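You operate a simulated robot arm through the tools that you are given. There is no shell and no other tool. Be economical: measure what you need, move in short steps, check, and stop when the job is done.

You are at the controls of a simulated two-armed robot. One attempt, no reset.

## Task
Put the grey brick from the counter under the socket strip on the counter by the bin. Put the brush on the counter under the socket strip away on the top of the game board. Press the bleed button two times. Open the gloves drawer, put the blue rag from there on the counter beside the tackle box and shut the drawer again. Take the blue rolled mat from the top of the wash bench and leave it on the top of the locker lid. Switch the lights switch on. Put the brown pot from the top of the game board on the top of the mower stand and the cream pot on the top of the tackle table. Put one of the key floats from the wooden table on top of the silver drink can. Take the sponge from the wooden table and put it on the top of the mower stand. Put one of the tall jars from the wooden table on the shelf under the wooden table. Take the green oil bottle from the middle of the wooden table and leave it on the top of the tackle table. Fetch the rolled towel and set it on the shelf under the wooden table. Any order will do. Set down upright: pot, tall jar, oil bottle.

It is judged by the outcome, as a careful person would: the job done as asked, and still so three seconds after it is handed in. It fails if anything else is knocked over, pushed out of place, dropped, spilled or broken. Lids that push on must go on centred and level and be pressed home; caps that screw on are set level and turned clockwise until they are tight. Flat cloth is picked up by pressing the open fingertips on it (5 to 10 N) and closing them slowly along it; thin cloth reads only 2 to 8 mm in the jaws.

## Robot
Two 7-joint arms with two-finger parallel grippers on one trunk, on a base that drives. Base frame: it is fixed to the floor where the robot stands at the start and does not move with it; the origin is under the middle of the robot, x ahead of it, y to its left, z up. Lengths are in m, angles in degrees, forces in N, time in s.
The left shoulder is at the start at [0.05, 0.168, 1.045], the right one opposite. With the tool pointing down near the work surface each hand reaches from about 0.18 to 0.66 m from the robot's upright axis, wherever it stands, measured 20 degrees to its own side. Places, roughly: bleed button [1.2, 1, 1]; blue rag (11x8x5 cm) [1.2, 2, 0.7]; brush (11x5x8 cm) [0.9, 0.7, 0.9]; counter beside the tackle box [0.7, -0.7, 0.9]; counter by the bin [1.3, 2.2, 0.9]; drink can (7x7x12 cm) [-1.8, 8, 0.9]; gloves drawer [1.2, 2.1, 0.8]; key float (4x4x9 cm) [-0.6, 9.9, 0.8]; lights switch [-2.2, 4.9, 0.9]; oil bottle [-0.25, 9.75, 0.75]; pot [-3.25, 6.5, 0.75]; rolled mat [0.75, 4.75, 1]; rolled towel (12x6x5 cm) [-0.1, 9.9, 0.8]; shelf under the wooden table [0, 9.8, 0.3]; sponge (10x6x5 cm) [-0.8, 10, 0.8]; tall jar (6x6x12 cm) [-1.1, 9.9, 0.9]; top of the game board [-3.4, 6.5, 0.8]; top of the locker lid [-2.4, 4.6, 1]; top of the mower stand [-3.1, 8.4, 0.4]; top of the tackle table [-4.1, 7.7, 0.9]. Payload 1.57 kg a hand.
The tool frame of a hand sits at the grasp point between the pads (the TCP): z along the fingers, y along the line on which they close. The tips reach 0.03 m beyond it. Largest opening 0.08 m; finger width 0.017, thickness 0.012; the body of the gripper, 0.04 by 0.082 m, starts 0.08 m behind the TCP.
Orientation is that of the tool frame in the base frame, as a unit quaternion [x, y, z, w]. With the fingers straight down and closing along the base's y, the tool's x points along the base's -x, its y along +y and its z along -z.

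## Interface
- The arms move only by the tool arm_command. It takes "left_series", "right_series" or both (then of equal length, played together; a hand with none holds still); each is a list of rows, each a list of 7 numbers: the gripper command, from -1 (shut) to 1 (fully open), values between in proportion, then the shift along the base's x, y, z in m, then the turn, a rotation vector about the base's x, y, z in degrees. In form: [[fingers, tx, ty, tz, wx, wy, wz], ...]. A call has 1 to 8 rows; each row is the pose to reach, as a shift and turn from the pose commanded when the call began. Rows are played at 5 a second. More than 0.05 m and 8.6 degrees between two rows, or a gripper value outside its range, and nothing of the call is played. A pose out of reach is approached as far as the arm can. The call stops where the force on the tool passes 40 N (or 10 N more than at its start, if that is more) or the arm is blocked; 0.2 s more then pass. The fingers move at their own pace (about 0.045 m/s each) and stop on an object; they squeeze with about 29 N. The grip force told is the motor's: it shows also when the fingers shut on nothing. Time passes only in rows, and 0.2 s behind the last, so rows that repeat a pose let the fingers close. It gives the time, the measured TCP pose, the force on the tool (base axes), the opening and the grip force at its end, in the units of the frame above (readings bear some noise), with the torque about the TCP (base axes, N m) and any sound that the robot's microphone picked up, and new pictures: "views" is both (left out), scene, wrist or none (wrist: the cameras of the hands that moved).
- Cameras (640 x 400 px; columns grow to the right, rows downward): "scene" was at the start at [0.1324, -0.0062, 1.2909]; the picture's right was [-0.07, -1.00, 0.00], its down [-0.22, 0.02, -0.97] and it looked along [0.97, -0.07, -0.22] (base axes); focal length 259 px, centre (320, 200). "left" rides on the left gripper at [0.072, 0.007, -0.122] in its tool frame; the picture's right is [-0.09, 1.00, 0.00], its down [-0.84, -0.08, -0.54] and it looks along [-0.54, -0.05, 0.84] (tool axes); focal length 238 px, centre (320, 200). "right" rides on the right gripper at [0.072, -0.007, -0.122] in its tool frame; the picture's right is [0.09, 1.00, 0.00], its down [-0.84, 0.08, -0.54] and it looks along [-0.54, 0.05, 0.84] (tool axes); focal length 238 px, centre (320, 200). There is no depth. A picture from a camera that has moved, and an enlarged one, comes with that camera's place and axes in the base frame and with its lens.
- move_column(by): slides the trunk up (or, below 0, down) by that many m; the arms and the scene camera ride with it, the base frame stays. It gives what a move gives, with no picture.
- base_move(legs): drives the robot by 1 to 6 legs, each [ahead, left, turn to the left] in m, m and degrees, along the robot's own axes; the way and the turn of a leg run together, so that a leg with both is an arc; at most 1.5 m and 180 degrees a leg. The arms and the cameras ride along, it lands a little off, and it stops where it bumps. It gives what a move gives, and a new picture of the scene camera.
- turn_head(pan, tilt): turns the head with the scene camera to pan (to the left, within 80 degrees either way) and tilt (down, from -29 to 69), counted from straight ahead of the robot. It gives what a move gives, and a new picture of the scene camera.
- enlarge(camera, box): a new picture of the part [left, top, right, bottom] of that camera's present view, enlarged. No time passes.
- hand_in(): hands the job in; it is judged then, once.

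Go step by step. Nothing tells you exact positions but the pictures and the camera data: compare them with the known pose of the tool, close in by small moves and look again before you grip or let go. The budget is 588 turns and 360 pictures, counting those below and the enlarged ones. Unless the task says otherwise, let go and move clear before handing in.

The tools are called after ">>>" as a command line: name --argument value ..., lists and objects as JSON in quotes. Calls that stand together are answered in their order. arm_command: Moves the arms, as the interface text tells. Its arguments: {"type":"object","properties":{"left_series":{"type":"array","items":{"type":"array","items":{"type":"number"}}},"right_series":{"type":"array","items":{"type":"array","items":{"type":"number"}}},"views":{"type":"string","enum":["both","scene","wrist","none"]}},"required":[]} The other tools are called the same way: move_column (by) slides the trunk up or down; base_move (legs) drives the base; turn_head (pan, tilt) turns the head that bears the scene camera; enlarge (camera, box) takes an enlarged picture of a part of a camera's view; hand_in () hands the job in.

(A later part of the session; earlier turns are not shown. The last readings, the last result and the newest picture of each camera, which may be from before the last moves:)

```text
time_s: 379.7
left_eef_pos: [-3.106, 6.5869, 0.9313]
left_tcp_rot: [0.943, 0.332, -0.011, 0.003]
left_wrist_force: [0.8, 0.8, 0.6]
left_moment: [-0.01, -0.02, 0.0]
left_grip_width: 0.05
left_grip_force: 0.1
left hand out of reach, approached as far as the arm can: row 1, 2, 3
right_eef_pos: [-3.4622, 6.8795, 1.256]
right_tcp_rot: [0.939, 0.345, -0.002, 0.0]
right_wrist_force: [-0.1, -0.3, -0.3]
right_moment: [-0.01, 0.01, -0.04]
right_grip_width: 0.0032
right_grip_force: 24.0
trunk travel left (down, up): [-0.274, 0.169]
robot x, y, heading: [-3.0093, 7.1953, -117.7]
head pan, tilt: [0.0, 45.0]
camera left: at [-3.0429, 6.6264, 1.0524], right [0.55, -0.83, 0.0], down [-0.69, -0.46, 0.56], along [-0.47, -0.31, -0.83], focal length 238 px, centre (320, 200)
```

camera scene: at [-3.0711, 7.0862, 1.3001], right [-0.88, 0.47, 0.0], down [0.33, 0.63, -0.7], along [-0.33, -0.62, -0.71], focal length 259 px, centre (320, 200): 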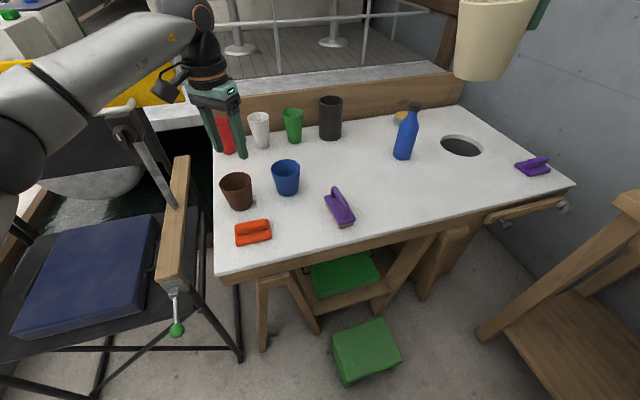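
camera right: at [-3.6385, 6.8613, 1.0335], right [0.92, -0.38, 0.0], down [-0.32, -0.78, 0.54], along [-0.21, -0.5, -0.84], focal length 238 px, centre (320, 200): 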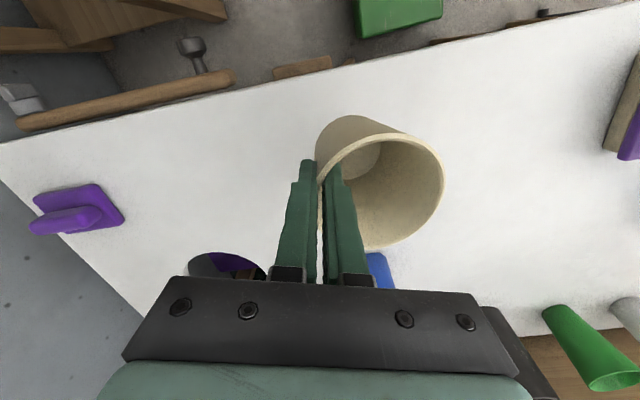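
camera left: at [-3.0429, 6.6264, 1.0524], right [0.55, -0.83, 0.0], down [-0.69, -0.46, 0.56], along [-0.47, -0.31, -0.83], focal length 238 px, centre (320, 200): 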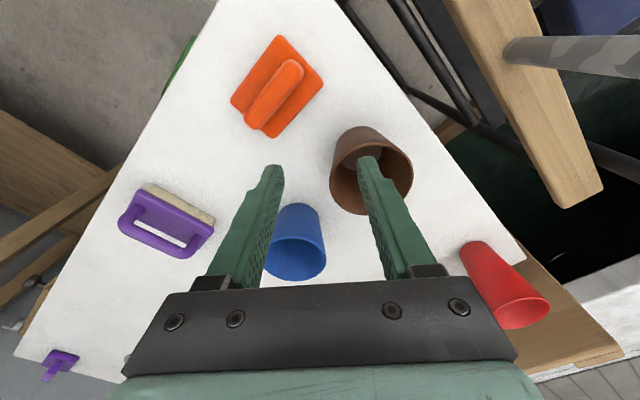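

>>> base_move --legs '[[0.033, -0.012, 0]]'

>>> enlarge --camera "left" --box '[0, 0, 640, 400]'

```text
time_s: 380.5
left_eef_pos: [-3.1313, 6.5604, 0.9304]
left_tcp_rot: [0.943, 0.333, -0.01, 0.001]
left_wrist_force: [-0.1, -0.5, -0.5]
left_moment: [-0.01, -0.02, 0.02]
left_grip_width: 0.0498
left_grip_force: 0.1
right_eef_pos: [-3.4892, 6.8541, 1.2545]
right_tcp_rot: [0.938, 0.346, -0.001, -0.001]
right_wrist_force: [0.1, 0.3, -1.6]
right_moment: [0.07, 0.01, 0.01]
right_grip_width: 0.003
right_grip_force: 23.6
trunk travel left (down, up): [-0.274, 0.169]
robot x, y, heading: [-3.0409, 7.1741, -117.8]
head pan, tilt: [0.0, 45.0]
camera scene: at [-3.0993, 7.0658, 1.3004], right [-0.88, 0.47, 0.0], down [0.33, 0.63, -0.71], along [-0.33, -0.63, -0.71], focal length 259 px, centre (320, 200)
```

scene: 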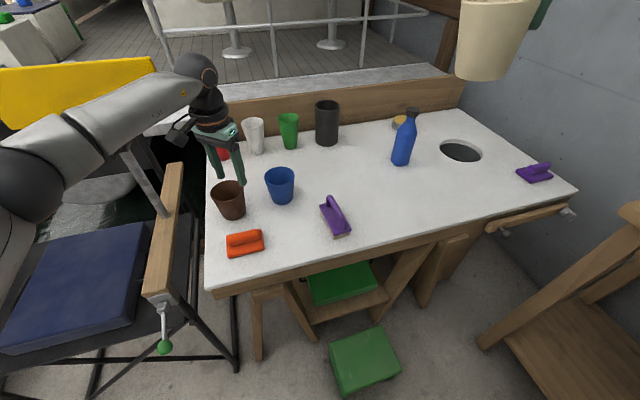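

```text
1.00 times, centred on (320, 200) of left
camera zoom: at [-3.0689, 6.601, 1.0516], right [0.55, -0.83, 0.0], down [-0.69, -0.46, 0.56], along [-0.47, -0.31, -0.83], focal length 238 px, centre (320, 200)
```

zoom: 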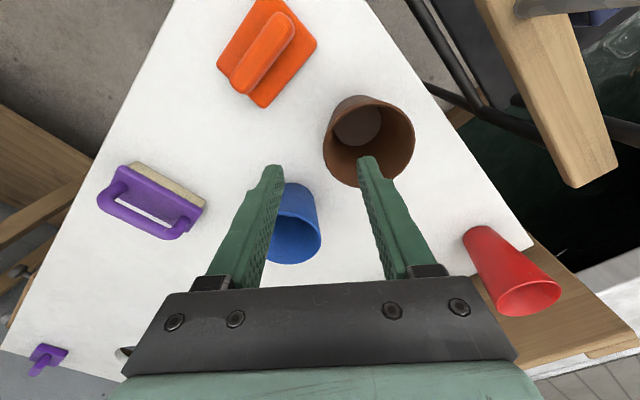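

>>> arm_command --left_series '[[0.25, 0.001, 0.0, -0.03, 0, 0, 0], [0.25, 0.001, 0.0, -0.06, 0, 0, 0], [0.25, 0.001, 0.0, -0.085, 0, 0, 0]]' --views "wrist"

```text
time_s: 381.3
left_eef_pos: [-3.1308, 6.5627, 0.8457]
left_tcp_rot: [0.943, 0.333, -0.009, 0.002]
left_wrist_force: [1.0, 0.3, -0.4]
left_moment: [-0.01, -0.03, 0.01]
left_grip_width: 0.0501
left_grip_force: 0.0
right_eef_pos: [-3.4873, 6.8551, 1.2553]
right_tcp_rot: [0.938, 0.346, -0.002, -0.001]
right_wrist_force: [-0.3, 0.1, -1.6]
right_moment: [0.04, 0.04, -0.02]
right_grip_width: 0.0031
right_grip_force: 24.5
trunk travel left (down, up): [-0.274, 0.169]
robot x, y, heading: [-3.0431, 7.1746, -117.9]
head pan, tilt: [0.0, 45.0]
camera left: at [-3.0673, 6.602, 0.9669], right [0.55, -0.83, 0.0], down [-0.69, -0.46, 0.56], along [-0.47, -0.31, -0.83], focal length 238 px, centre (320, 200)
```

left: 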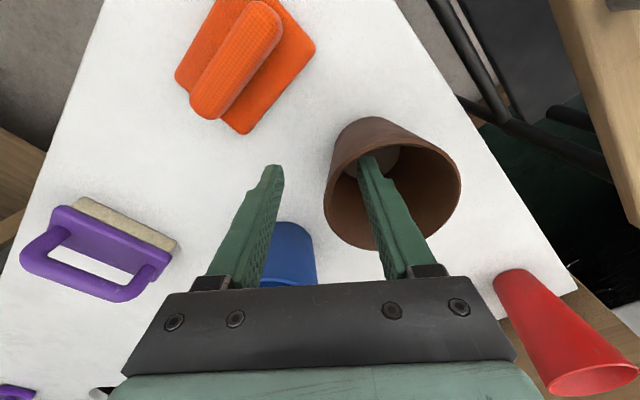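

>>> arm_command --left_series '[[-0.3, 0, 0, 0, 0, 0, 0], [-1, 0, 0, 0, 0, 0, 0], [-1, 0, 0, 0, 0, 0, 0], [-1, 0, 0, 0, 0, 0, 0], [-1, 0, 0, 0.03, 0, 0, 0], [-1, 0, 0, 0.07, 0, 0, 0]]' --views "wrist"

```text
time_s: 382.7
left_eef_pos: [-3.1299, 6.5617, 0.9175]
left_tcp_rot: [0.943, 0.333, -0.009, 0.002]
left_wrist_force: [0.0, -0.1, -1.6]
left_moment: [0.03, 0.01, -0.01]
left_grip_width: 0.0033
left_grip_force: 24.1
right_eef_pos: [-3.4868, 6.8556, 1.2557]
right_tcp_rot: [0.938, 0.345, -0.003, -0.001]
right_wrist_force: [-0.7, -0.1, -1.3]
right_moment: [0.0, 0.04, -0.02]
right_grip_width: 0.0034
right_grip_force: 24.0
trunk travel left (down, up): [-0.274, 0.169]
robot x, y, heading: [-3.0415, 7.174, -117.7]
head pan, tilt: [0.0, 45.0]
camera left: at [-3.0671, 6.6019, 1.0372], right [0.55, -0.83, 0.0], down [-0.69, -0.46, 0.56], along [-0.47, -0.31, -0.83], focal length 238 px, centre (320, 200)
```

left: 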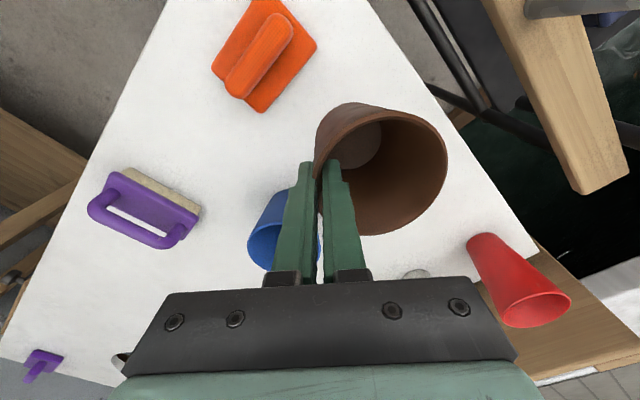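

>>> arm_command --left_series '[[-1, 0, 0, 0.045, 0, 0, 0], [-1, 0, 0, 0.09, 0, 0, 0], [-1, 0, 0.01, 0.135, 0, 0, 0], [-1, 0, 0.02, 0.18, 0, 0, 0], [-1, 0, 0.04, 0.22, 0, 0, 0]]' --views "none"

>>> base_move --legs '[[-0.2, 0, 0], [0, 0, -62]]'

>>> turn_head --pan -5 --tilt 30

```text
time_s: 383.9
left_eef_pos: [-3.1309, 6.6026, 1.1366]
left_tcp_rot: [0.943, 0.333, -0.009, 0.002]
left_wrist_force: [1.0, 0.6, -1.7]
left_moment: [0.03, 0.05, 0.01]
left_grip_width: 0.0028
left_grip_force: 23.6
left hand out of reach, approached as far as the arm can: row 1, 2, 3, 4
right_eef_pos: [-3.4893, 6.8548, 1.2553]
right_tcp_rot: [0.938, 0.345, -0.001, 0.001]
right_wrist_force: [-0.8, 0.7, -1.3]
right_moment: [0.07, 0.02, 0.04]
right_grip_width: 0.0029
right_grip_force: 24.0
trunk travel left (down, up): [-0.274, 0.169]
robot x, y, heading: [-3.041, 7.1709, -117.7]
head pan, tilt: [0.0, 45.0]
```

```text
time_s: 388.2
left_eef_pos: [-3.4907, 7.1594, 1.1357]
left_tcp_rot: [0.98, -0.196, -0.009, -0.004]
left_wrist_force: [-0.1, 0.3, -1.1]
left_moment: [0.03, 0.03, 0.0]
left_grip_width: 0.0033
left_grip_force: 24.4
right_eef_pos: [-3.4409, 7.5914, 1.2551]
right_tcp_rot: [0.983, -0.184, -0.002, -0.002]
right_wrist_force: [-0.2, 0.8, -0.6]
right_moment: [0.04, -0.07, 0.01]
right_grip_width: 0.003
right_grip_force: 24.5
trunk travel left (down, up): [-0.274, 0.169]
robot x, y, heading: [-2.9475, 7.3497, -179.4]
head pan, tilt: [0.0, 45.0]
camera scene: at [-3.0703, 7.35, 1.3006], right [-0.01, 1.0, 0.0], down [0.71, 0.01, -0.71], along [-0.71, -0.01, -0.71], focal length 259 px, centre (320, 200)
```

scene: 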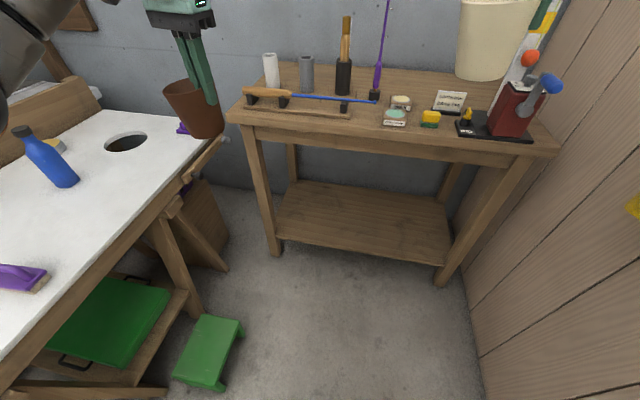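

```text
time_s: 389.0
left_eef_pos: [-3.4914, 7.1585, 1.1374]
left_tcp_rot: [0.98, -0.197, -0.01, -0.003]
left_wrist_force: [0.3, 0.1, -1.1]
left_moment: [0.03, -0.01, -0.02]
left_grip_width: 0.0033
left_grip_force: 24.5
right_eef_pos: [-3.4416, 7.5925, 1.256]
right_tcp_rot: [0.983, -0.184, -0.002, -0.003]
right_wrist_force: [-0.4, -0.5, -1.2]
right_moment: [0.03, 0.0, 0.0]
right_grip_width: 0.0031
right_grip_force: 24.4
trunk travel left (down, up): [-0.274, 0.169]
robot x, y, heading: [-2.9496, 7.348, -179.5]
head pan, tilt: [-5.0, 30.0]
camera scene: at [-3.0791, 7.3577, 1.3231], right [0.08, 1.0, 0.0], down [0.5, -0.04, -0.87], along [-0.86, 0.07, -0.5], focal length 259 px, centre (320, 200)
```

scene: 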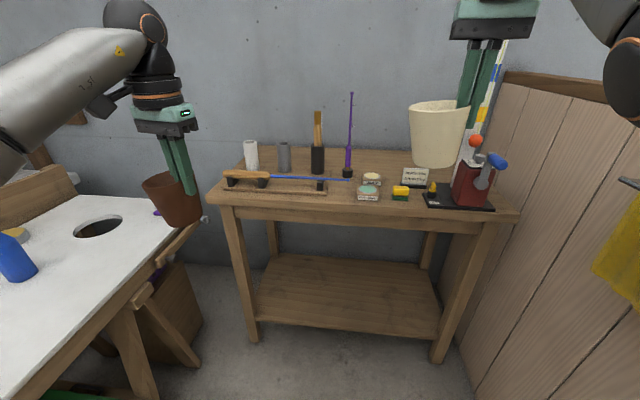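

>>> base_move --legs '[[0.33, 0, 0]]'

>>> turn_head --pan -5 --tilt 45

```text
time_s: 391.2
left_eef_pos: [-3.8232, 7.1551, 1.1369]
left_tcp_rot: [0.98, -0.198, -0.01, -0.003]
left_wrist_force: [-0.4, 0.2, -1.6]
left_moment: [0.0, -0.02, -0.03]
left_grip_width: 0.0031
left_grip_force: 24.4
right_eef_pos: [-3.7699, 7.5887, 1.2559]
right_tcp_rot: [0.983, -0.185, -0.002, -0.003]
right_wrist_force: [-0.2, 0.9, -1.4]
right_moment: [0.03, -0.05, 0.0]
right_grip_width: 0.0034
right_grip_force: 24.2
trunk travel left (down, up): [-0.274, 0.169]
robot x, y, heading: [-3.278, 7.3487, -179.6]
head pan, tilt: [-5.0, 30.0]
camera scene: at [-3.4101, 7.3547, 1.3231], right [0.08, 1.0, 0.0], down [0.5, -0.04, -0.87], along [-0.86, 0.07, -0.5], focal length 259 px, centre (320, 200)
```

scene: 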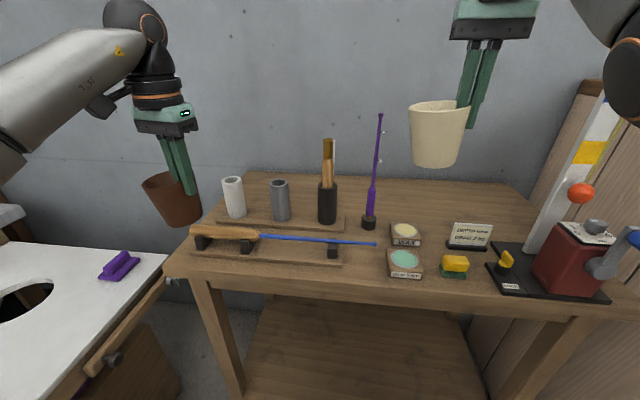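

```text
time_s: 392.0
left_eef_pos: [-3.8218, 7.1565, 1.1369]
left_tcp_rot: [0.98, -0.198, -0.009, -0.005]
left_wrist_force: [0.2, -0.2, -0.6]
left_moment: [0.04, -0.03, -0.03]
left_grip_width: 0.0031
left_grip_force: 24.6
right_eef_pos: [-3.7699, 7.5907, 1.256]
right_tcp_rot: [0.983, -0.183, -0.001, -0.002]
right_wrist_force: [-0.3, 0.4, -0.8]
right_moment: [0.03, -0.03, 0.04]
right_grip_width: 0.0031
right_grip_force: 24.0
trunk travel left (down, up): [-0.274, 0.169]
robot x, y, heading: [-3.2803, 7.3475, -179.3]
head pan, tilt: [-5.0, 45.0]
camera scene: at [-3.4005, 7.354, 1.3006], right [0.08, 1.0, 0.0], down [0.7, -0.06, -0.71], along [-0.71, 0.06, -0.71], focal length 259 px, centre (320, 200)
```

scene: 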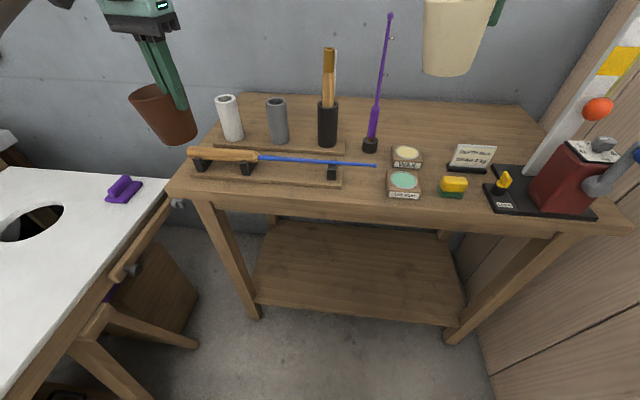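

>>> move_column --by 0.15

>>> base_move --legs '[[0, -0.15, 0], [0.15, 0, 0]]'

```text
time_s: 393.7
left_eef_pos: [-3.8235, 7.1555, 1.2862]
left_tcp_rot: [0.981, -0.196, -0.01, -0.003]
left_wrist_force: [-0.3, 0.1, -0.5]
left_moment: [0.01, -0.02, -0.01]
left_grip_width: 0.0035
left_grip_force: 23.9
right_eef_pos: [-3.7708, 7.5897, 1.4042]
right_tcp_rot: [0.983, -0.185, -0.001, -0.002]
right_wrist_force: [0.0, 0.7, -1.1]
right_moment: [0.02, -0.04, 0.0]
right_grip_width: 0.0031
right_grip_force: 24.3
trunk travel left (down, up): [-0.424, 0.019]
robot x, y, heading: [-3.2812, 7.3471, -179.3]
head pan, tilt: [-5.0, 45.0]
```

```text
time_s: 396.1
left_eef_pos: [-3.9762, 7.3013, 1.2859]
left_tcp_rot: [0.98, -0.196, -0.01, -0.005]
left_wrist_force: [0.0, 0.2, -1.3]
left_moment: [0.03, -0.03, 0.01]
left_grip_width: 0.0029
left_grip_force: 24.1
right_eef_pos: [-3.923, 7.7354, 1.4056]
right_tcp_rot: [0.983, -0.184, -0.001, -0.002]
right_wrist_force: [-0.2, 0.3, -1.7]
right_moment: [0.04, -0.03, 0.0]
right_grip_width: 0.0031
right_grip_force: 24.2
trunk travel left (down, up): [-0.424, 0.019]
robot x, y, heading: [-3.4327, 7.4924, -179.6]
head pan, tilt: [-5.0, 45.0]
camera scene: at [-3.553, 7.5008, 1.4505], right [0.08, 1.0, 0.0], down [0.71, -0.06, -0.71], along [-0.7, 0.06, -0.71], focal length 259 px, centre (320, 200)
```

scene: 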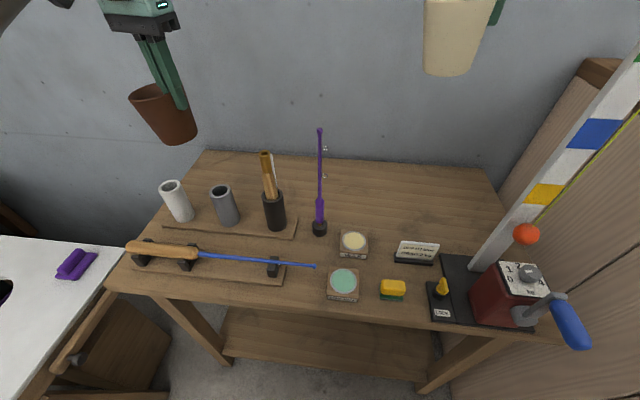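

>>> arm_command --right_series '[[-1, -0.02, 0.01, -0.045, 0, 0, 0], [-1, -0.04, 0.02, -0.085, 0, 0, 0], [-1, -0.06, 0.03, -0.125, 0, 0, 0], [-1, -0.083, 0.03, -0.165, 0, 0, 0], [-1, -0.083, 0.03, -0.21, 0, 0, 0], [-1, -0.083, 0.03, -0.255, 0, 0, 0], [-1, -0.083, 0.03, -0.3, 0, 0, 0], [-1, -0.083, 0.03, -0.34, 0, 0, 0]]'

```text
refused: row 1 steps farther than a row can; nothing moved
```

>>> arm_command --right_series '[[-1, -0.02, 0.01, -0.04, 0, 0, 0], [-1, -0.04, 0.02, -0.08, 0, 0, 0], [-1, -0.06, 0.03, -0.12, 0, 0, 0], [-1, -0.083, 0.03, -0.16, 0, 0, 0], [-1, -0.083, 0.03, -0.205, 0, 0, 0], [-1, -0.083, 0.03, -0.25, 0, 0, 0], [-1, -0.083, 0.03, -0.295, 0, 0, 0], [-1, -0.083, 0.03, -0.335, 0, 0, 0]]'

```text
time_s: 397.9
left_eef_pos: [-3.9751, 7.3026, 1.2866]
left_tcp_rot: [0.98, -0.197, -0.009, -0.003]
left_wrist_force: [-0.2, 0.3, -1.3]
left_moment: [0.04, -0.02, 0.03]
left_grip_width: 0.0032
left_grip_force: 24.5
right_eef_pos: [-4.0047, 7.7669, 1.0698]
right_tcp_rot: [0.983, -0.184, 0.0, -0.002]
right_wrist_force: [-0.6, -0.3, -1.0]
right_moment: [0.02, -0.05, -0.02]
right_grip_width: 0.0034
right_grip_force: 23.7
trunk travel left (down, up): [-0.424, 0.019]
robot x, y, heading: [-3.4311, 7.4937, -179.5]
head pan, tilt: [-5.0, 45.0]
camera scene: at [-3.5526, 7.501, 1.4506], right [0.08, 1.0, 0.0], down [0.71, -0.06, -0.71], along [-0.7, 0.05, -0.71], focal length 259 px, centre (320, 200)
camera right: at [-3.9351, 7.7482, 1.1909], right [-0.27, -0.96, 0.0], down [-0.81, 0.23, 0.55], along [-0.52, 0.15, -0.84], focal length 238 px, centre (320, 200)
```

scene: 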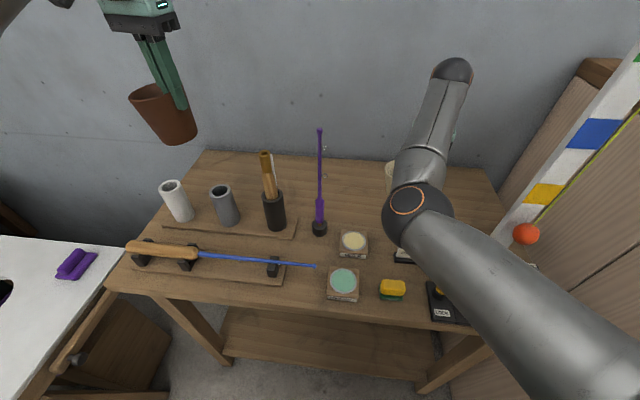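
right: 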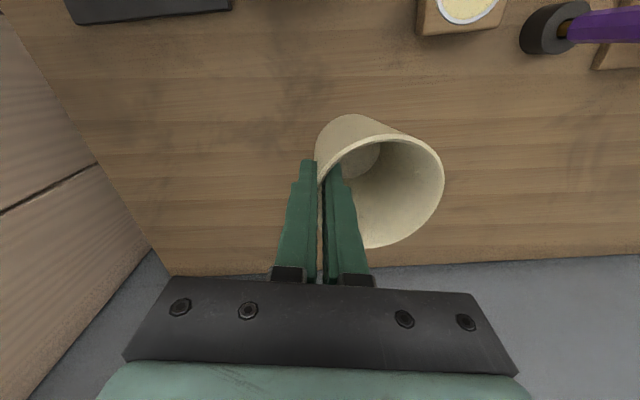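

>>> arm_command --right_series '[[-1, 0.01, 0, -0.01, 0, 0, 0], [-1, 0.01, 0, -0.02, 0, 0, 0], [-1, 0.01, 0, -0.026, 0, 0, 0], [-1, 0.01, 0, -0.032, 0, 0, 0], [-1, 0.01, 0, -0.038, 0, 0, 0]]' --views "none"

```text
time_s: 399.1
left_eef_pos: [-3.9732, 7.303, 1.2874]
left_tcp_rot: [0.98, -0.196, -0.01, -0.004]
left_wrist_force: [0.4, 0.1, -1.4]
left_moment: [0.04, -0.01, -0.01]
left_grip_width: 0.0031
left_grip_force: 24.2
right_eef_pos: [-3.9958, 7.7654, 1.0316]
right_tcp_rot: [0.983, -0.184, -0.001, -0.002]
right_wrist_force: [-0.5, 0.3, -1.2]
right_moment: [0.04, -0.02, 0.02]
right_grip_width: 0.0033
right_grip_force: 24.6
trunk travel left (down, up): [-0.424, 0.019]
robot x, y, heading: [-3.4283, 7.4954, -179.4]
head pan, tilt: [-5.0, 45.0]
```

>>> arm_command --right_series '[[-1, 0, 0, -0.005, 0, 0, 0], [-1, 0, 0, -0.01, 0, 0, 0], [-1, 0, 0, -0.015, 0, 0, 0], [-1, 0, 0, -0.02, 0, 0, 0]]' --views "wrist"

```text
time_s: 400.1
left_eef_pos: [-3.976, 7.3029, 1.2857]
left_tcp_rot: [0.98, -0.197, -0.01, -0.004]
left_wrist_force: [-0.3, 0.0, -0.9]
left_moment: [0.04, 0.02, 0.0]
left_grip_width: 0.0031
left_grip_force: 24.1
right_eef_pos: [-3.9964, 7.7658, 1.0117]
right_tcp_rot: [0.983, -0.184, -0.001, -0.001]
right_wrist_force: [1.6, 0.8, -1.9]
right_moment: [0.05, 0.0, 0.02]
right_grip_width: 0.0032
right_grip_force: 24.2
trunk travel left (down, up): [-0.424, 0.019]
robot x, y, heading: [-3.4296, 7.494, -179.2]
head pan, tilt: [-5.0, 45.0]
camera right: at [-3.9257, 7.7473, 1.1344], right [-0.27, -0.96, 0.0], down [-0.81, 0.23, 0.55], along [-0.52, 0.15, -0.84], focal length 238 px, centre (320, 200)
```

right: 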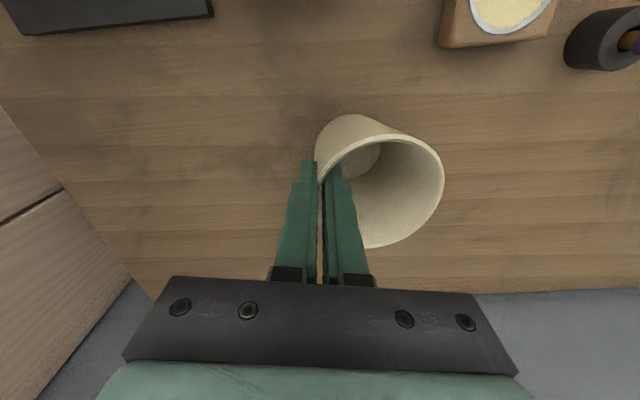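

>>> arm_command --right_series '[[-1, 0, 0, -0.006, 0, 0, 0], [-1, 0, 0, -0.012, 0, 0, 0], [-1, 0, 0, -0.018, 0, 0, 0], [-1, 0, 0, -0.024, 0, 0, 0], [-1, 0, 0, -0.03, 0, 0, 0], [-1, 0, 0, -0.036, 0, 0, 0], [-1, 0, 0, -0.042, 0, 0, 0], [-1, 0, 0, -0.048, 0, 0, 0]]' --views "none"

```text
time_s: 401.7
left_eef_pos: [-3.9722, 7.3009, 1.2863]
left_tcp_rot: [0.98, -0.196, -0.011, -0.004]
left_wrist_force: [0.8, -0.1, -1.1]
left_moment: [0.01, -0.04, -0.07]
left_grip_width: 0.003
left_grip_force: 24.3
right_eef_pos: [-3.9978, 7.7673, 0.9814]
right_tcp_rot: [0.982, -0.186, -0.01, -0.004]
right_wrist_force: [7.6, -1.5, 19.1]
right_moment: [-1.06, -0.51, 0.37]
right_grip_width: 0.0068
right_grip_force: 25.5
trunk travel left (down, up): [-0.424, 0.019]
robot x, y, heading: [-3.4272, 7.4927, -179.5]
head pan, tilt: [-5.0, 45.0]
stopped in row 8 (right hand): the force on the tool passed its limit (the readings are from after the stop); the commanded pose is now the measured one
```

>>> arm_command --right_series '[[-1, 0, 0, 0.004, 0, 0, 0], [-1, 0, 0, 0.008, 0, 0, 0]]' --views "wrist"

```text
time_s: 402.3
left_eef_pos: [-3.9731, 7.3011, 1.2867]
left_tcp_rot: [0.98, -0.197, -0.011, -0.005]
left_wrist_force: [-0.1, -0.1, -1.7]
left_moment: [0.06, 0.01, 0.0]
left_grip_width: 0.0031
left_grip_force: 24.5
right_eef_pos: [-3.998, 7.7671, 0.9872]
right_tcp_rot: [0.983, -0.185, -0.01, -0.004]
right_wrist_force: [-2.2, -2.7, 7.6]
right_moment: [-0.74, 0.34, -0.01]
right_grip_width: 0.0043
right_grip_force: 24.5
trunk travel left (down, up): [-0.424, 0.019]
robot x, y, heading: [-3.4314, 7.4936, -179.6]
head pan, tilt: [-5.0, 45.0]
camera right: at [-3.9265, 7.7478, 1.1066], right [-0.28, -0.96, 0.0], down [-0.8, 0.23, 0.56], along [-0.53, 0.16, -0.83], focal length 238 px, centre (320, 200)
```

right: 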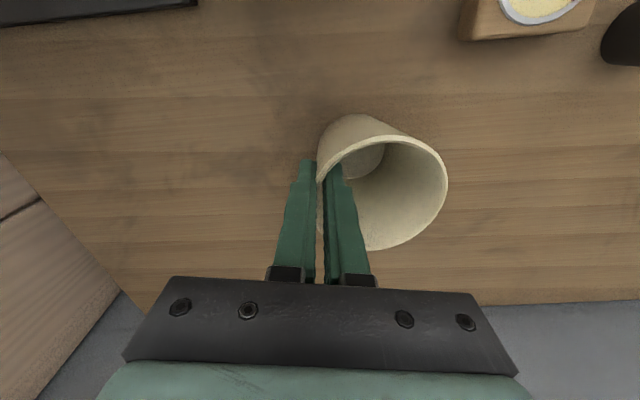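

>>> arm_command --right_series '[[-0.7, 0, 0, 0, 0, 0, 0], [-0.4, 0, 0, 0, 0, 0, 0], [-0.1, 0, 0, 0, 0, 0, 0], [0.15, 0, 0, 0, 0, 0, 0], [0.15, 0, 0, 0, 0, 0, 0]]' --views "wrist"

```text
time_s: 403.5
left_eef_pos: [-3.974, 7.3034, 1.2866]
left_tcp_rot: [0.98, -0.198, -0.009, -0.004]
left_wrist_force: [-0.1, -0.2, -1.0]
left_moment: [0.04, 0.01, -0.03]
left_grip_width: 0.003
left_grip_force: 23.8
right_eef_pos: [-3.9978, 7.768, 0.985]
right_tcp_rot: [0.983, -0.186, -0.008, -0.004]
right_wrist_force: [-0.1, 0.3, -0.5]
right_moment: [-0.01, -0.03, 0.01]
right_grip_width: 0.0458
right_grip_force: 0.1
trunk travel left (down, up): [-0.424, 0.019]
robot x, y, heading: [-3.4317, 7.4948, -179.7]
head pan, tilt: [-5.0, 45.0]
camera right: at [-3.9268, 7.7487, 1.1063], right [-0.28, -0.96, -0.01], down [-0.8, 0.23, 0.56], along [-0.53, 0.16, -0.83], focal length 238 px, centre (320, 200)
```

right: 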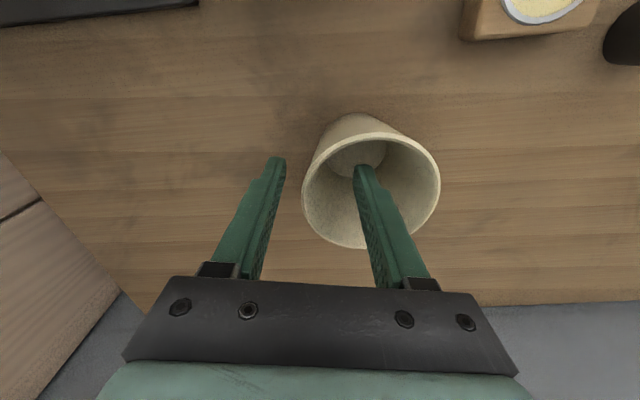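

Pot settled upright with both fingers free; lift straight up.

>>> arm_command --right_series '[[0.15, 0, 0, 0.04, 0, 0, 0], [0.15, 0, 0, 0.085, 0, 0, 0], [0.15, 0, 0, 0.13, 0, 0, 0], [0.15, 0, 0, 0.175, 0, 0, 0], [0.15, 0, 0, 0.22, 0, 0, 0], [0.15, 0.03, 0, 0.25, 0, 0, 0]]'

```text
time_s: 404.9
left_eef_pos: [-3.9732, 7.3019, 1.2875]
left_tcp_rot: [0.98, -0.196, -0.01, -0.004]
left_wrist_force: [0.6, 0.1, -1.0]
left_moment: [0.03, 0.0, 0.02]
left_grip_width: 0.0032
left_grip_force: 24.3
right_eef_pos: [-3.9685, 7.7684, 1.2375]
right_tcp_rot: [0.983, -0.186, -0.008, -0.004]
right_wrist_force: [0.1, -0.7, -0.5]
right_moment: [-0.01, 0.06, -0.01]
right_grip_width: 0.0461
right_grip_force: 0.1
trunk travel left (down, up): [-0.424, 0.019]
robot x, y, heading: [-3.4314, 7.494, -179.5]
head pan, tilt: [-5.0, 45.0]
camera scene: at [-3.551, 7.5001, 1.4507], right [0.08, 1.0, 0.0], down [0.7, -0.05, -0.71], along [-0.71, 0.06, -0.71], focal length 259 px, centre (320, 200)
camera right: at [-3.897, 7.7486, 1.358], right [-0.28, -0.96, -0.01], down [-0.8, 0.23, 0.56], along [-0.53, 0.16, -0.83], focal length 238 px, centre (320, 200)
```

scene: 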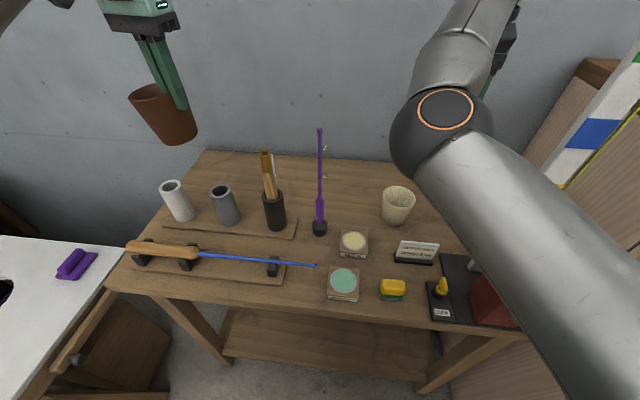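
right: 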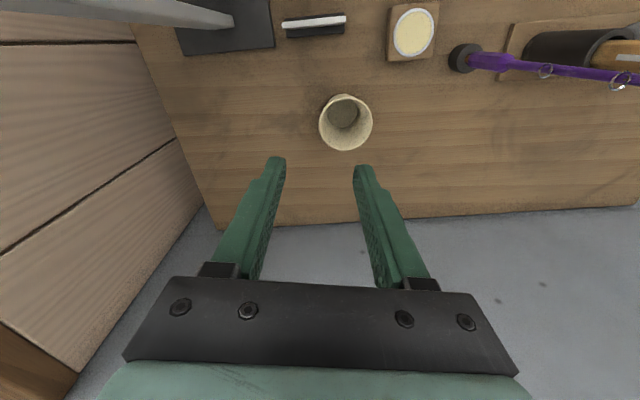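

>>> base_move --legs '[[-0.5, 0.1, 0], [-0.9, 0.28, 0], [-1.4, 0, 0], [-0.2, 0, -50]]'

>>> turn_head --pan -5 --tilt 20

```text
time_s: 420.1
left_eef_pos: [-1.1443, 7.1129, 1.287]
left_tcp_rot: [0.938, -0.345, -0.01, -0.007]
left_wrist_force: [0.4, 0.4, -1.7]
left_moment: [0.01, -0.01, 0.0]
left_grip_width: 0.0029
left_grip_force: 24.1
right_eef_pos: [-1.0074, 7.5381, 1.2353]
right_tcp_rot: [0.95, -0.313, -0.004, 0.008]
right_wrist_force: [0.3, -20.3, 5.2]
right_moment: [0.43, -0.06, -0.16]
right_grip_width: 0.0311
right_grip_force: 0.1
trunk travel left (down, up): [-0.424, 0.019]
robot x, y, heading: [-0.5678, 7.1324, 162.9]
head pan, tilt: [-5.0, 45.0]
stopped in leg 4: the force on the tool passed its limit (the readings are from after the stop); the commanded pose is now the measured one
camera scene: at [-0.6829, 7.1724, 1.451], right [0.38, 0.93, 0.0], down [0.66, -0.26, -0.71], along [-0.66, 0.27, -0.71], focal length 259 px, centre (320, 200)
```

scene: 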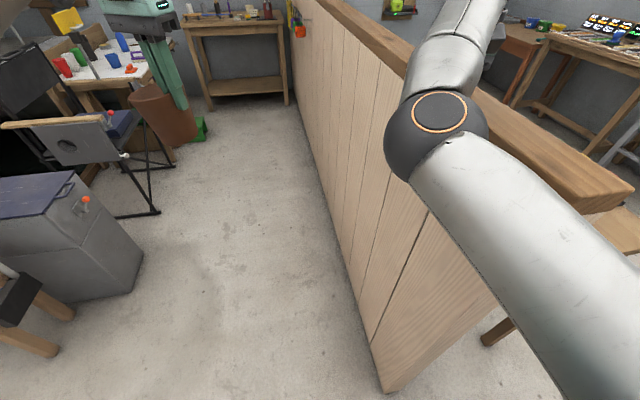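

```text
time_s: 420.9
left_eef_pos: [-1.1466, 7.1118, 1.2871]
left_tcp_rot: [0.938, -0.346, -0.01, -0.007]
left_wrist_force: [0.2, 0.3, -1.9]
left_moment: [0.01, -0.05, 0.01]
left_grip_width: 0.0034
left_grip_force: 23.8
right_eef_pos: [-1.0065, 7.5392, 1.2364]
right_tcp_rot: [0.949, -0.315, -0.004, 0.006]
right_wrist_force: [-2.6, -24.8, 7.1]
right_moment: [0.54, -0.12, -0.2]
right_grip_width: 0.0274
right_grip_force: 0.0
trunk travel left (down, up): [-0.424, 0.019]
robot x, y, heading: [-0.5695, 7.132, 162.8]
head pan, tilt: [-5.0, 20.0]
camera scene: at [-0.6942, 7.1758, 1.4894], right [0.38, 0.93, 0.0], down [0.32, -0.13, -0.94], along [-0.87, 0.36, -0.34], focal length 259 px, centre (320, 200)
```

scene: 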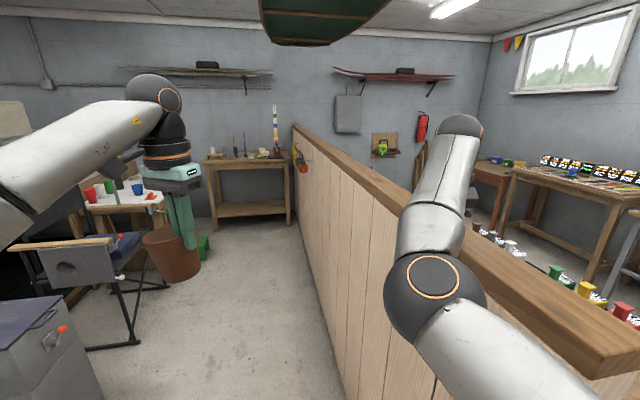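

>>> base_move --legs '[[0, 0, 15]]'

>>> arm_command --right_series '[[0.15, 0.02, -0.03, 0.02, 0, 0, 0], [0.15, 0.04, -0.05, 0.05, 0, 0, 0], [0.15, 0.06, -0.06, 0.09, 0, 0, 0], [0.15, 0.08, -0.06, 0.13, 0, 0, 0]]' --views "none"

```text
time_s: 422.2
left_eef_pos: [-1.1226, 6.9691, 1.2853]
left_tcp_rot: [0.975, -0.221, -0.01, -0.004]
left_wrist_force: [-0.3, -0.1, -1.7]
left_moment: [0.06, -0.03, -0.01]
left_grip_width: 0.003
left_grip_force: 23.8
right_eef_pos: [-1.0985, 7.4184, 1.2343]
right_tcp_rot: [0.981, -0.191, -0.003, 0.008]
right_wrist_force: [0.6, 0.7, -0.7]
right_moment: [0.03, 0.02, -0.02]
right_grip_width: 0.046
right_grip_force: 0.1
trunk travel left (down, up): [-0.424, 0.019]
robot x, y, heading: [-0.5695, 7.131, 177.6]
head pan, tilt: [-5.0, 20.0]
camera scene: at [-0.7023, 7.1472, 1.4892], right [0.13, 0.99, 0.0], down [0.34, -0.04, -0.94], along [-0.93, 0.12, -0.34], focal length 259 px, centre (320, 200)
```

scene: 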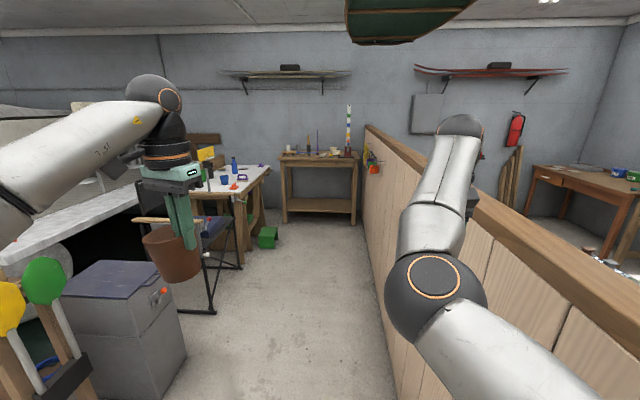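

```text
time_s: 423.2
left_eef_pos: [-1.1221, 6.9685, 1.2866]
left_tcp_rot: [0.975, -0.221, -0.01, -0.004]
left_wrist_force: [0.6, -0.4, -1.2]
left_moment: [0.03, -0.04, -0.02]
left_grip_width: 0.003
left_grip_force: 24.9
right_eef_pos: [-1.0972, 7.418, 1.2345]
right_tcp_rot: [0.982, -0.19, -0.003, 0.007]
right_wrist_force: [-0.9, -0.6, -0.6]
right_moment: [-0.02, 0.02, 0.02]
right_grip_width: 0.0462
right_grip_force: 0.1
right hand out of reach, approached as far as the arm can: row 1, 2, 3, 4
trunk travel left (down, up): [-0.424, 0.019]
robot x, y, heading: [-0.5672, 7.1352, 178.0]
head pan, tilt: [-5.0, 20.0]
```

>>> base_move --legs '[[-0.75, 0, 0], [0, 0, -55]]'

>>> turn_head --pan 10 --tilt 20

```text
time_s: 429.7
left_eef_pos: [-0.279, 7.4594, 1.2865]
left_tcp_rot: [0.767, -0.641, -0.007, -0.009]
left_wrist_force: [-0.5, 0.6, -1.2]
left_moment: [-0.03, -0.07, 0.01]
left_grip_width: 0.003
left_grip_force: 24.2
right_eef_pos: [0.1009, 7.7014, 1.2335]
right_tcp_rot: [0.786, -0.618, -0.006, 0.006]
right_wrist_force: [0.2, -0.2, -0.7]
right_moment: [-0.01, 0.01, 0.02]
right_grip_width: 0.046
right_grip_force: 0.0
trunk travel left (down, up): [-0.424, 0.019]
robot x, y, heading: [0.1794, 7.1085, 123.3]
head pan, tilt: [-5.0, 20.0]
camera scene: at [0.1102, 7.2219, 1.4892], right [0.88, 0.48, 0.0], down [0.16, -0.3, -0.94], along [-0.45, 0.83, -0.34], focal length 259 px, centre (320, 200)
```

scene: 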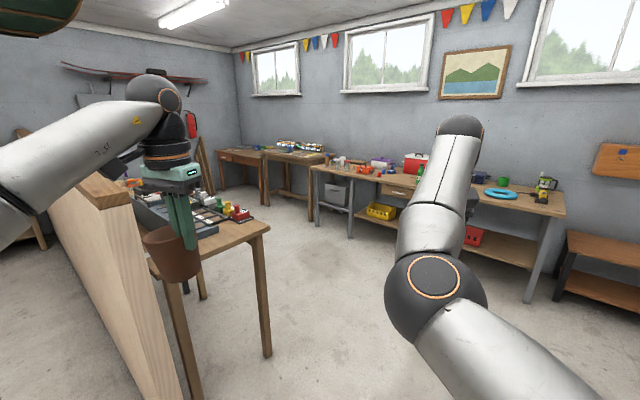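

```text
time_s: 430.5
left_eef_pos: [-0.279, 7.4575, 1.2864]
left_tcp_rot: [0.767, -0.641, -0.008, -0.008]
left_wrist_force: [0.1, 0.2, -0.3]
left_moment: [-0.04, -0.06, 0.01]
left_grip_width: 0.0031
left_grip_force: 24.7
right_eef_pos: [0.1012, 7.7007, 1.2335]
right_tcp_rot: [0.786, -0.618, -0.006, 0.005]
right_wrist_force: [-0.1, 0.9, -0.6]
right_moment: [-0.01, -0.03, -0.02]
right_grip_width: 0.0459
right_grip_force: 0.0
trunk travel left (down, up): [-0.424, 0.019]
robot x, y, heading: [0.1785, 7.106, 123.2]
head pan, tilt: [10.0, 20.0]
camera scene: at [0.0904, 7.2075, 1.4892], right [0.73, 0.69, 0.0], down [0.24, -0.25, -0.94], along [-0.65, 0.68, -0.34], focal length 259 px, centre (320, 200)
```

scene: 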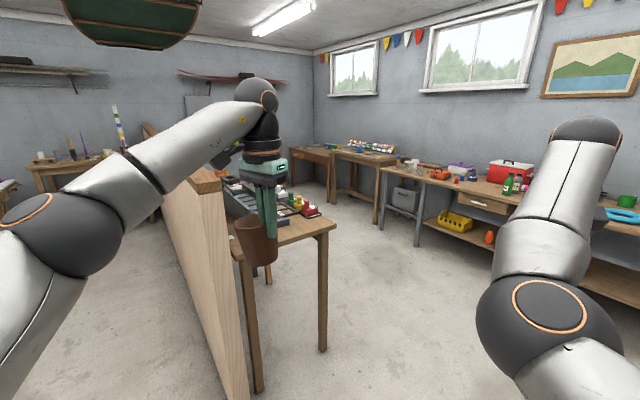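

>>> base_move --legs '[[0, 0, -33], [1.45, 0.1, 0], [0.2, 0, 0], [0, 0, 80]]'

>>> turn_head --pan 10 --tilt 22

```text
time_s: 443.9
left_eef_pos: [-0.51, 8.6477, 1.2872]
left_tcp_rot: [0.961, -0.278, -0.01, -0.005]
left_wrist_force: [0.2, 1.1, -0.1]
left_moment: [0.06, -0.04, 0.01]
left_grip_width: 0.0031
left_grip_force: 24.2
right_eef_pos: [-0.4325, 9.0925, 1.234]
right_tcp_rot: [0.969, -0.248, -0.004, 0.007]
right_wrist_force: [0.0, 0.5, 0.2]
right_moment: [-0.01, 0.02, -0.02]
right_grip_width: 0.046
right_grip_force: 0.0
trunk travel left (down, up): [-0.424, 0.019]
robot x, y, heading: [0.0577, 8.7476, 171.0]
head pan, tilt: [10.0, 20.0]
camera scene: at [-0.0746, 8.7515, 1.4892], right [-0.02, 1.0, 0.0], down [0.34, 0.01, -0.94], along [-0.94, -0.02, -0.34], focal length 259 px, centre (320, 200)
```

scene: 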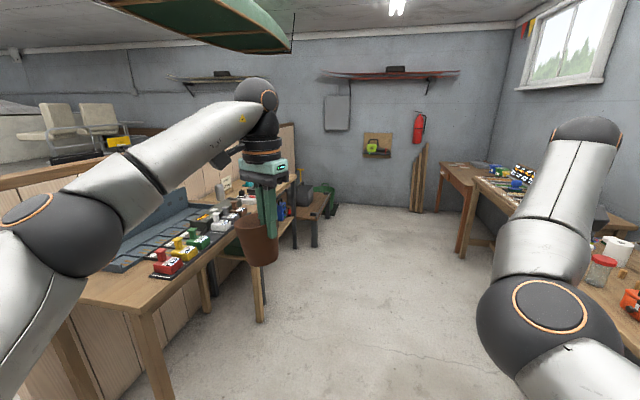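

```text
time_s: 444.5
left_eef_pos: [-0.5096, 8.6477, 1.2874]
left_tcp_rot: [0.961, -0.278, -0.009, -0.005]
left_wrist_force: [-0.3, -0.3, -1.0]
left_moment: [0.03, -0.04, -0.01]
left_grip_width: 0.0031
left_grip_force: 25.0
right_eef_pos: [-0.432, 9.092, 1.234]
right_tcp_rot: [0.969, -0.249, -0.004, 0.008]
right_wrist_force: [-0.7, -0.1, 0.3]
right_moment: [-0.02, -0.01, 0.0]
right_grip_width: 0.0462
right_grip_force: 0.1
trunk travel left (down, up): [-0.424, 0.019]
robot x, y, heading: [0.0595, 8.7449, 171.1]
head pan, tilt: [10.0, 22.0]
camera scene: at [-0.0743, 8.7516, 1.486], right [-0.02, 1.0, 0.0], down [0.37, 0.01, -0.93], along [-0.93, -0.02, -0.37], focal length 259 px, centre (320, 200)
```

scene: 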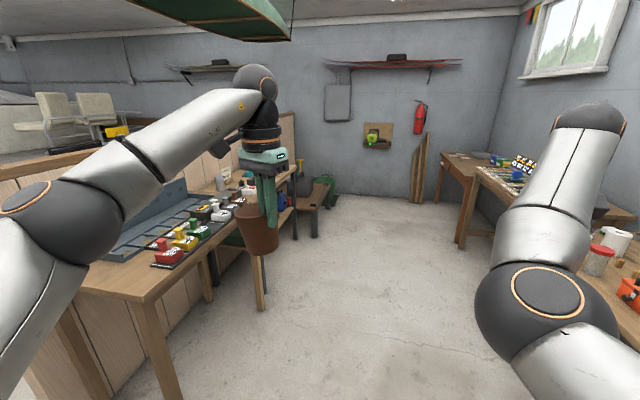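

>>> base_move --legs '[[0, -0.12, 9], [1.3, 0, 0], [0.8, 0, 0]]'

>>> turn_head --pan 15 --tilt 40

```text
time_s: 455.8
left_eef_pos: [-2.5904, 8.7056, 1.2871]
left_tcp_rot: [0.978, -0.208, -0.01, -0.004]
left_wrist_force: [-0.4, -0.1, -1.7]
left_moment: [0.04, -0.05, 0.01]
left_grip_width: 0.0033
left_grip_force: 24.6
right_eef_pos: [-2.5762, 9.1561, 1.2358]
right_tcp_rot: [0.984, -0.178, -0.004, 0.007]
right_wrist_force: [0.3, -1.2, 0.9]
right_moment: [-0.04, -0.02, -0.01]
right_grip_width: 0.046
right_grip_force: 0.1
trunk travel left (down, up): [-0.424, 0.019]
robot x, y, heading: [-2.0411, 8.8835, 179.4]
head pan, tilt: [10.0, 22.0]
camera scene: at [-2.1742, 8.8715, 1.486], right [-0.16, 0.99, 0.0], down [0.37, 0.06, -0.93], along [-0.91, -0.15, -0.37], focal length 259 px, centre (320, 200)
```

scene: 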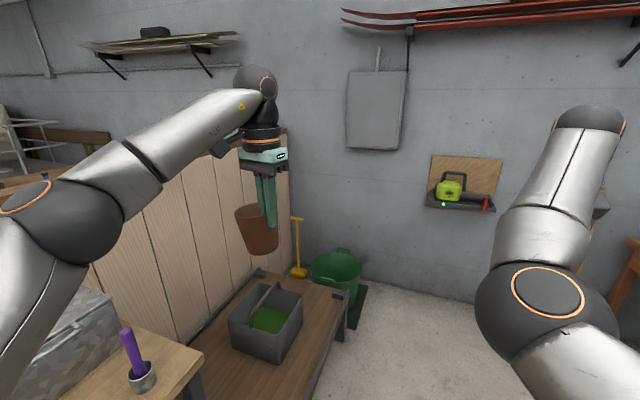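

```text
time_s: 456.6
left_eef_pos: [-2.59, 8.7071, 1.2863]
left_tcp_rot: [0.978, -0.208, -0.011, -0.004]
left_wrist_force: [1.1, 0.1, -1.4]
left_moment: [0.03, -0.01, 0.0]
left_grip_width: 0.0034
left_grip_force: 24.5
right_eef_pos: [-2.5766, 9.1565, 1.2348]
right_tcp_rot: [0.984, -0.178, -0.003, 0.007]
right_wrist_force: [-0.9, -0.1, -0.4]
right_moment: [-0.01, 0.07, -0.01]
right_grip_width: 0.0459
right_grip_force: 0.0
trunk travel left (down, up): [-0.424, 0.019]
robot x, y, heading: [-2.0416, 8.8865, 179.2]
head pan, tilt: [15.0, 40.0]
camera scene: at [-2.1647, 8.8655, 1.4579], right [-0.25, 0.97, 0.0], down [0.62, 0.16, -0.77], along [-0.74, -0.19, -0.64], focal length 259 px, centre (320, 200)
```

scene: 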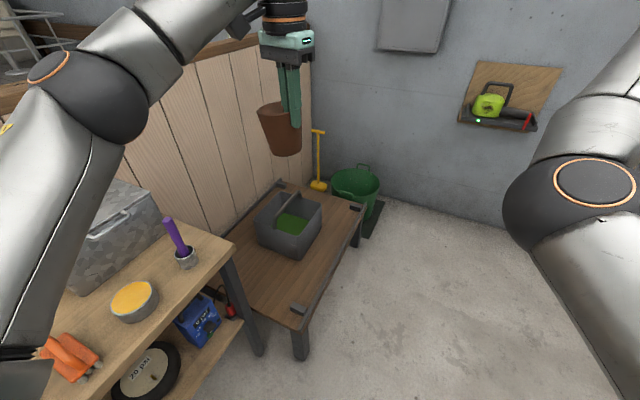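

>>> base_move --legs '[[0, -0.22, 0], [0.82, 0, 0], [0, 0, 90]]'

>>> move_column --by -0.4

>>> turn_head --pan 5 --tilt 45

```text
time_s: 466.1
left_eef_pos: [-2.6818, 8.5689, 1.2873]
left_tcp_rot: [0.841, 0.54, -0.009, 0.005]
left_wrist_force: [0.0, 0.5, -0.9]
left_moment: [0.01, 0.03, 0.0]
left_grip_width: 0.0029
left_grip_force: 24.4
right_eef_pos: [-3.1307, 8.5854, 1.2348]
right_tcp_rot: [0.824, 0.566, 0.004, 0.007]
right_wrist_force: [-0.1, -0.2, -0.5]
right_moment: [0.03, 0.01, 0.02]
right_grip_width: 0.046
right_grip_force: 0.1
trunk travel left (down, up): [-0.424, 0.019]
robot x, y, heading: [-2.8566, 9.1168, -91.2]
head pan, tilt: [15.0, 40.0]
camera scene: at [-2.8373, 8.9964, 1.4578], right [-0.97, -0.24, 0.0], down [-0.15, 0.62, -0.77], along [0.18, -0.74, -0.64], focal length 259 px, centre (320, 200)
```

scene: 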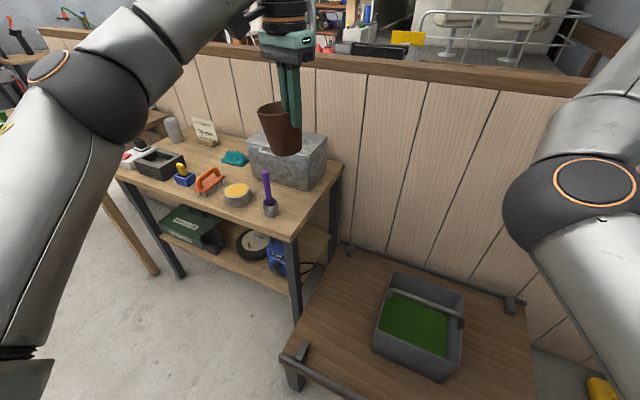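

```text
time_s: 469.9
left_eef_pos: [-2.681, 8.5684, 0.8874]
left_tcp_rot: [0.842, 0.54, -0.01, 0.004]
left_wrist_force: [0.2, 0.3, -1.0]
left_moment: [0.0, 0.05, -0.02]
left_grip_width: 0.0031
left_grip_force: 24.0
right_eef_pos: [-3.1324, 8.5856, 0.8345]
right_tcp_rot: [0.824, 0.567, 0.002, 0.007]
right_wrist_force: [-0.4, -0.1, 0.0]
right_moment: [-0.01, 0.0, 0.02]
right_grip_width: 0.0464
right_grip_force: 0.0
trunk travel left (down, up): [-0.024, 0.419]
robot x, y, heading: [-2.8575, 9.1156, -91.6]
head pan, tilt: [15.0, 40.0]
```

```text
time_s: 470.7
left_eef_pos: [-2.6808, 8.5689, 0.8865]
left_tcp_rot: [0.842, 0.54, -0.01, 0.004]
left_wrist_force: [0.4, -0.6, -1.5]
left_moment: [0.04, 0.04, -0.05]
left_grip_width: 0.0031
left_grip_force: 24.3
right_eef_pos: [-3.1312, 8.5857, 0.8342]
right_tcp_rot: [0.824, 0.566, 0.003, 0.007]
right_wrist_force: [0.3, -0.9, -0.4]
right_moment: [0.01, -0.01, 0.0]
right_grip_width: 0.0461
right_grip_force: 0.1
trunk travel left (down, up): [-0.024, 0.419]
robot x, y, heading: [-2.8553, 9.1198, -91.4]
head pan, tilt: [5.0, 45.0]
camera scene: at [-2.8523, 8.9978, 1.0506], right [-1.0, -0.07, 0.0], down [-0.05, 0.71, -0.71], along [0.05, -0.71, -0.71], focal length 259 px, centre (320, 200)
```

scene: 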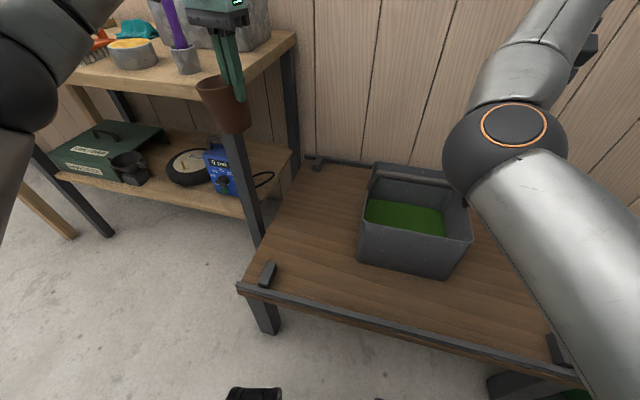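

>>> arm_command --left_series '[[-1, -0.045, 0.01, 0, 0, 0, 0], [-1, -0.09, 0.01, -0.02, 0, 0, 0], [-1, -0.13, 0.0, -0.05, 0, 0, 0], [-1, -0.165, -0.005, -0.085, 0, 0, 0], [-1, -0.18, -0.01, -0.13, 0, 0, 0], [-1, -0.18, -0.013, -0.175, 0, 0, 0], [-1, -0.18, -0.013, -0.22, 0, 0, 0], [-1, -0.18, -0.013, -0.265, 0, 0, 0]]'

```text
refused: row 3 steps farther than a row can; nothing moved
```

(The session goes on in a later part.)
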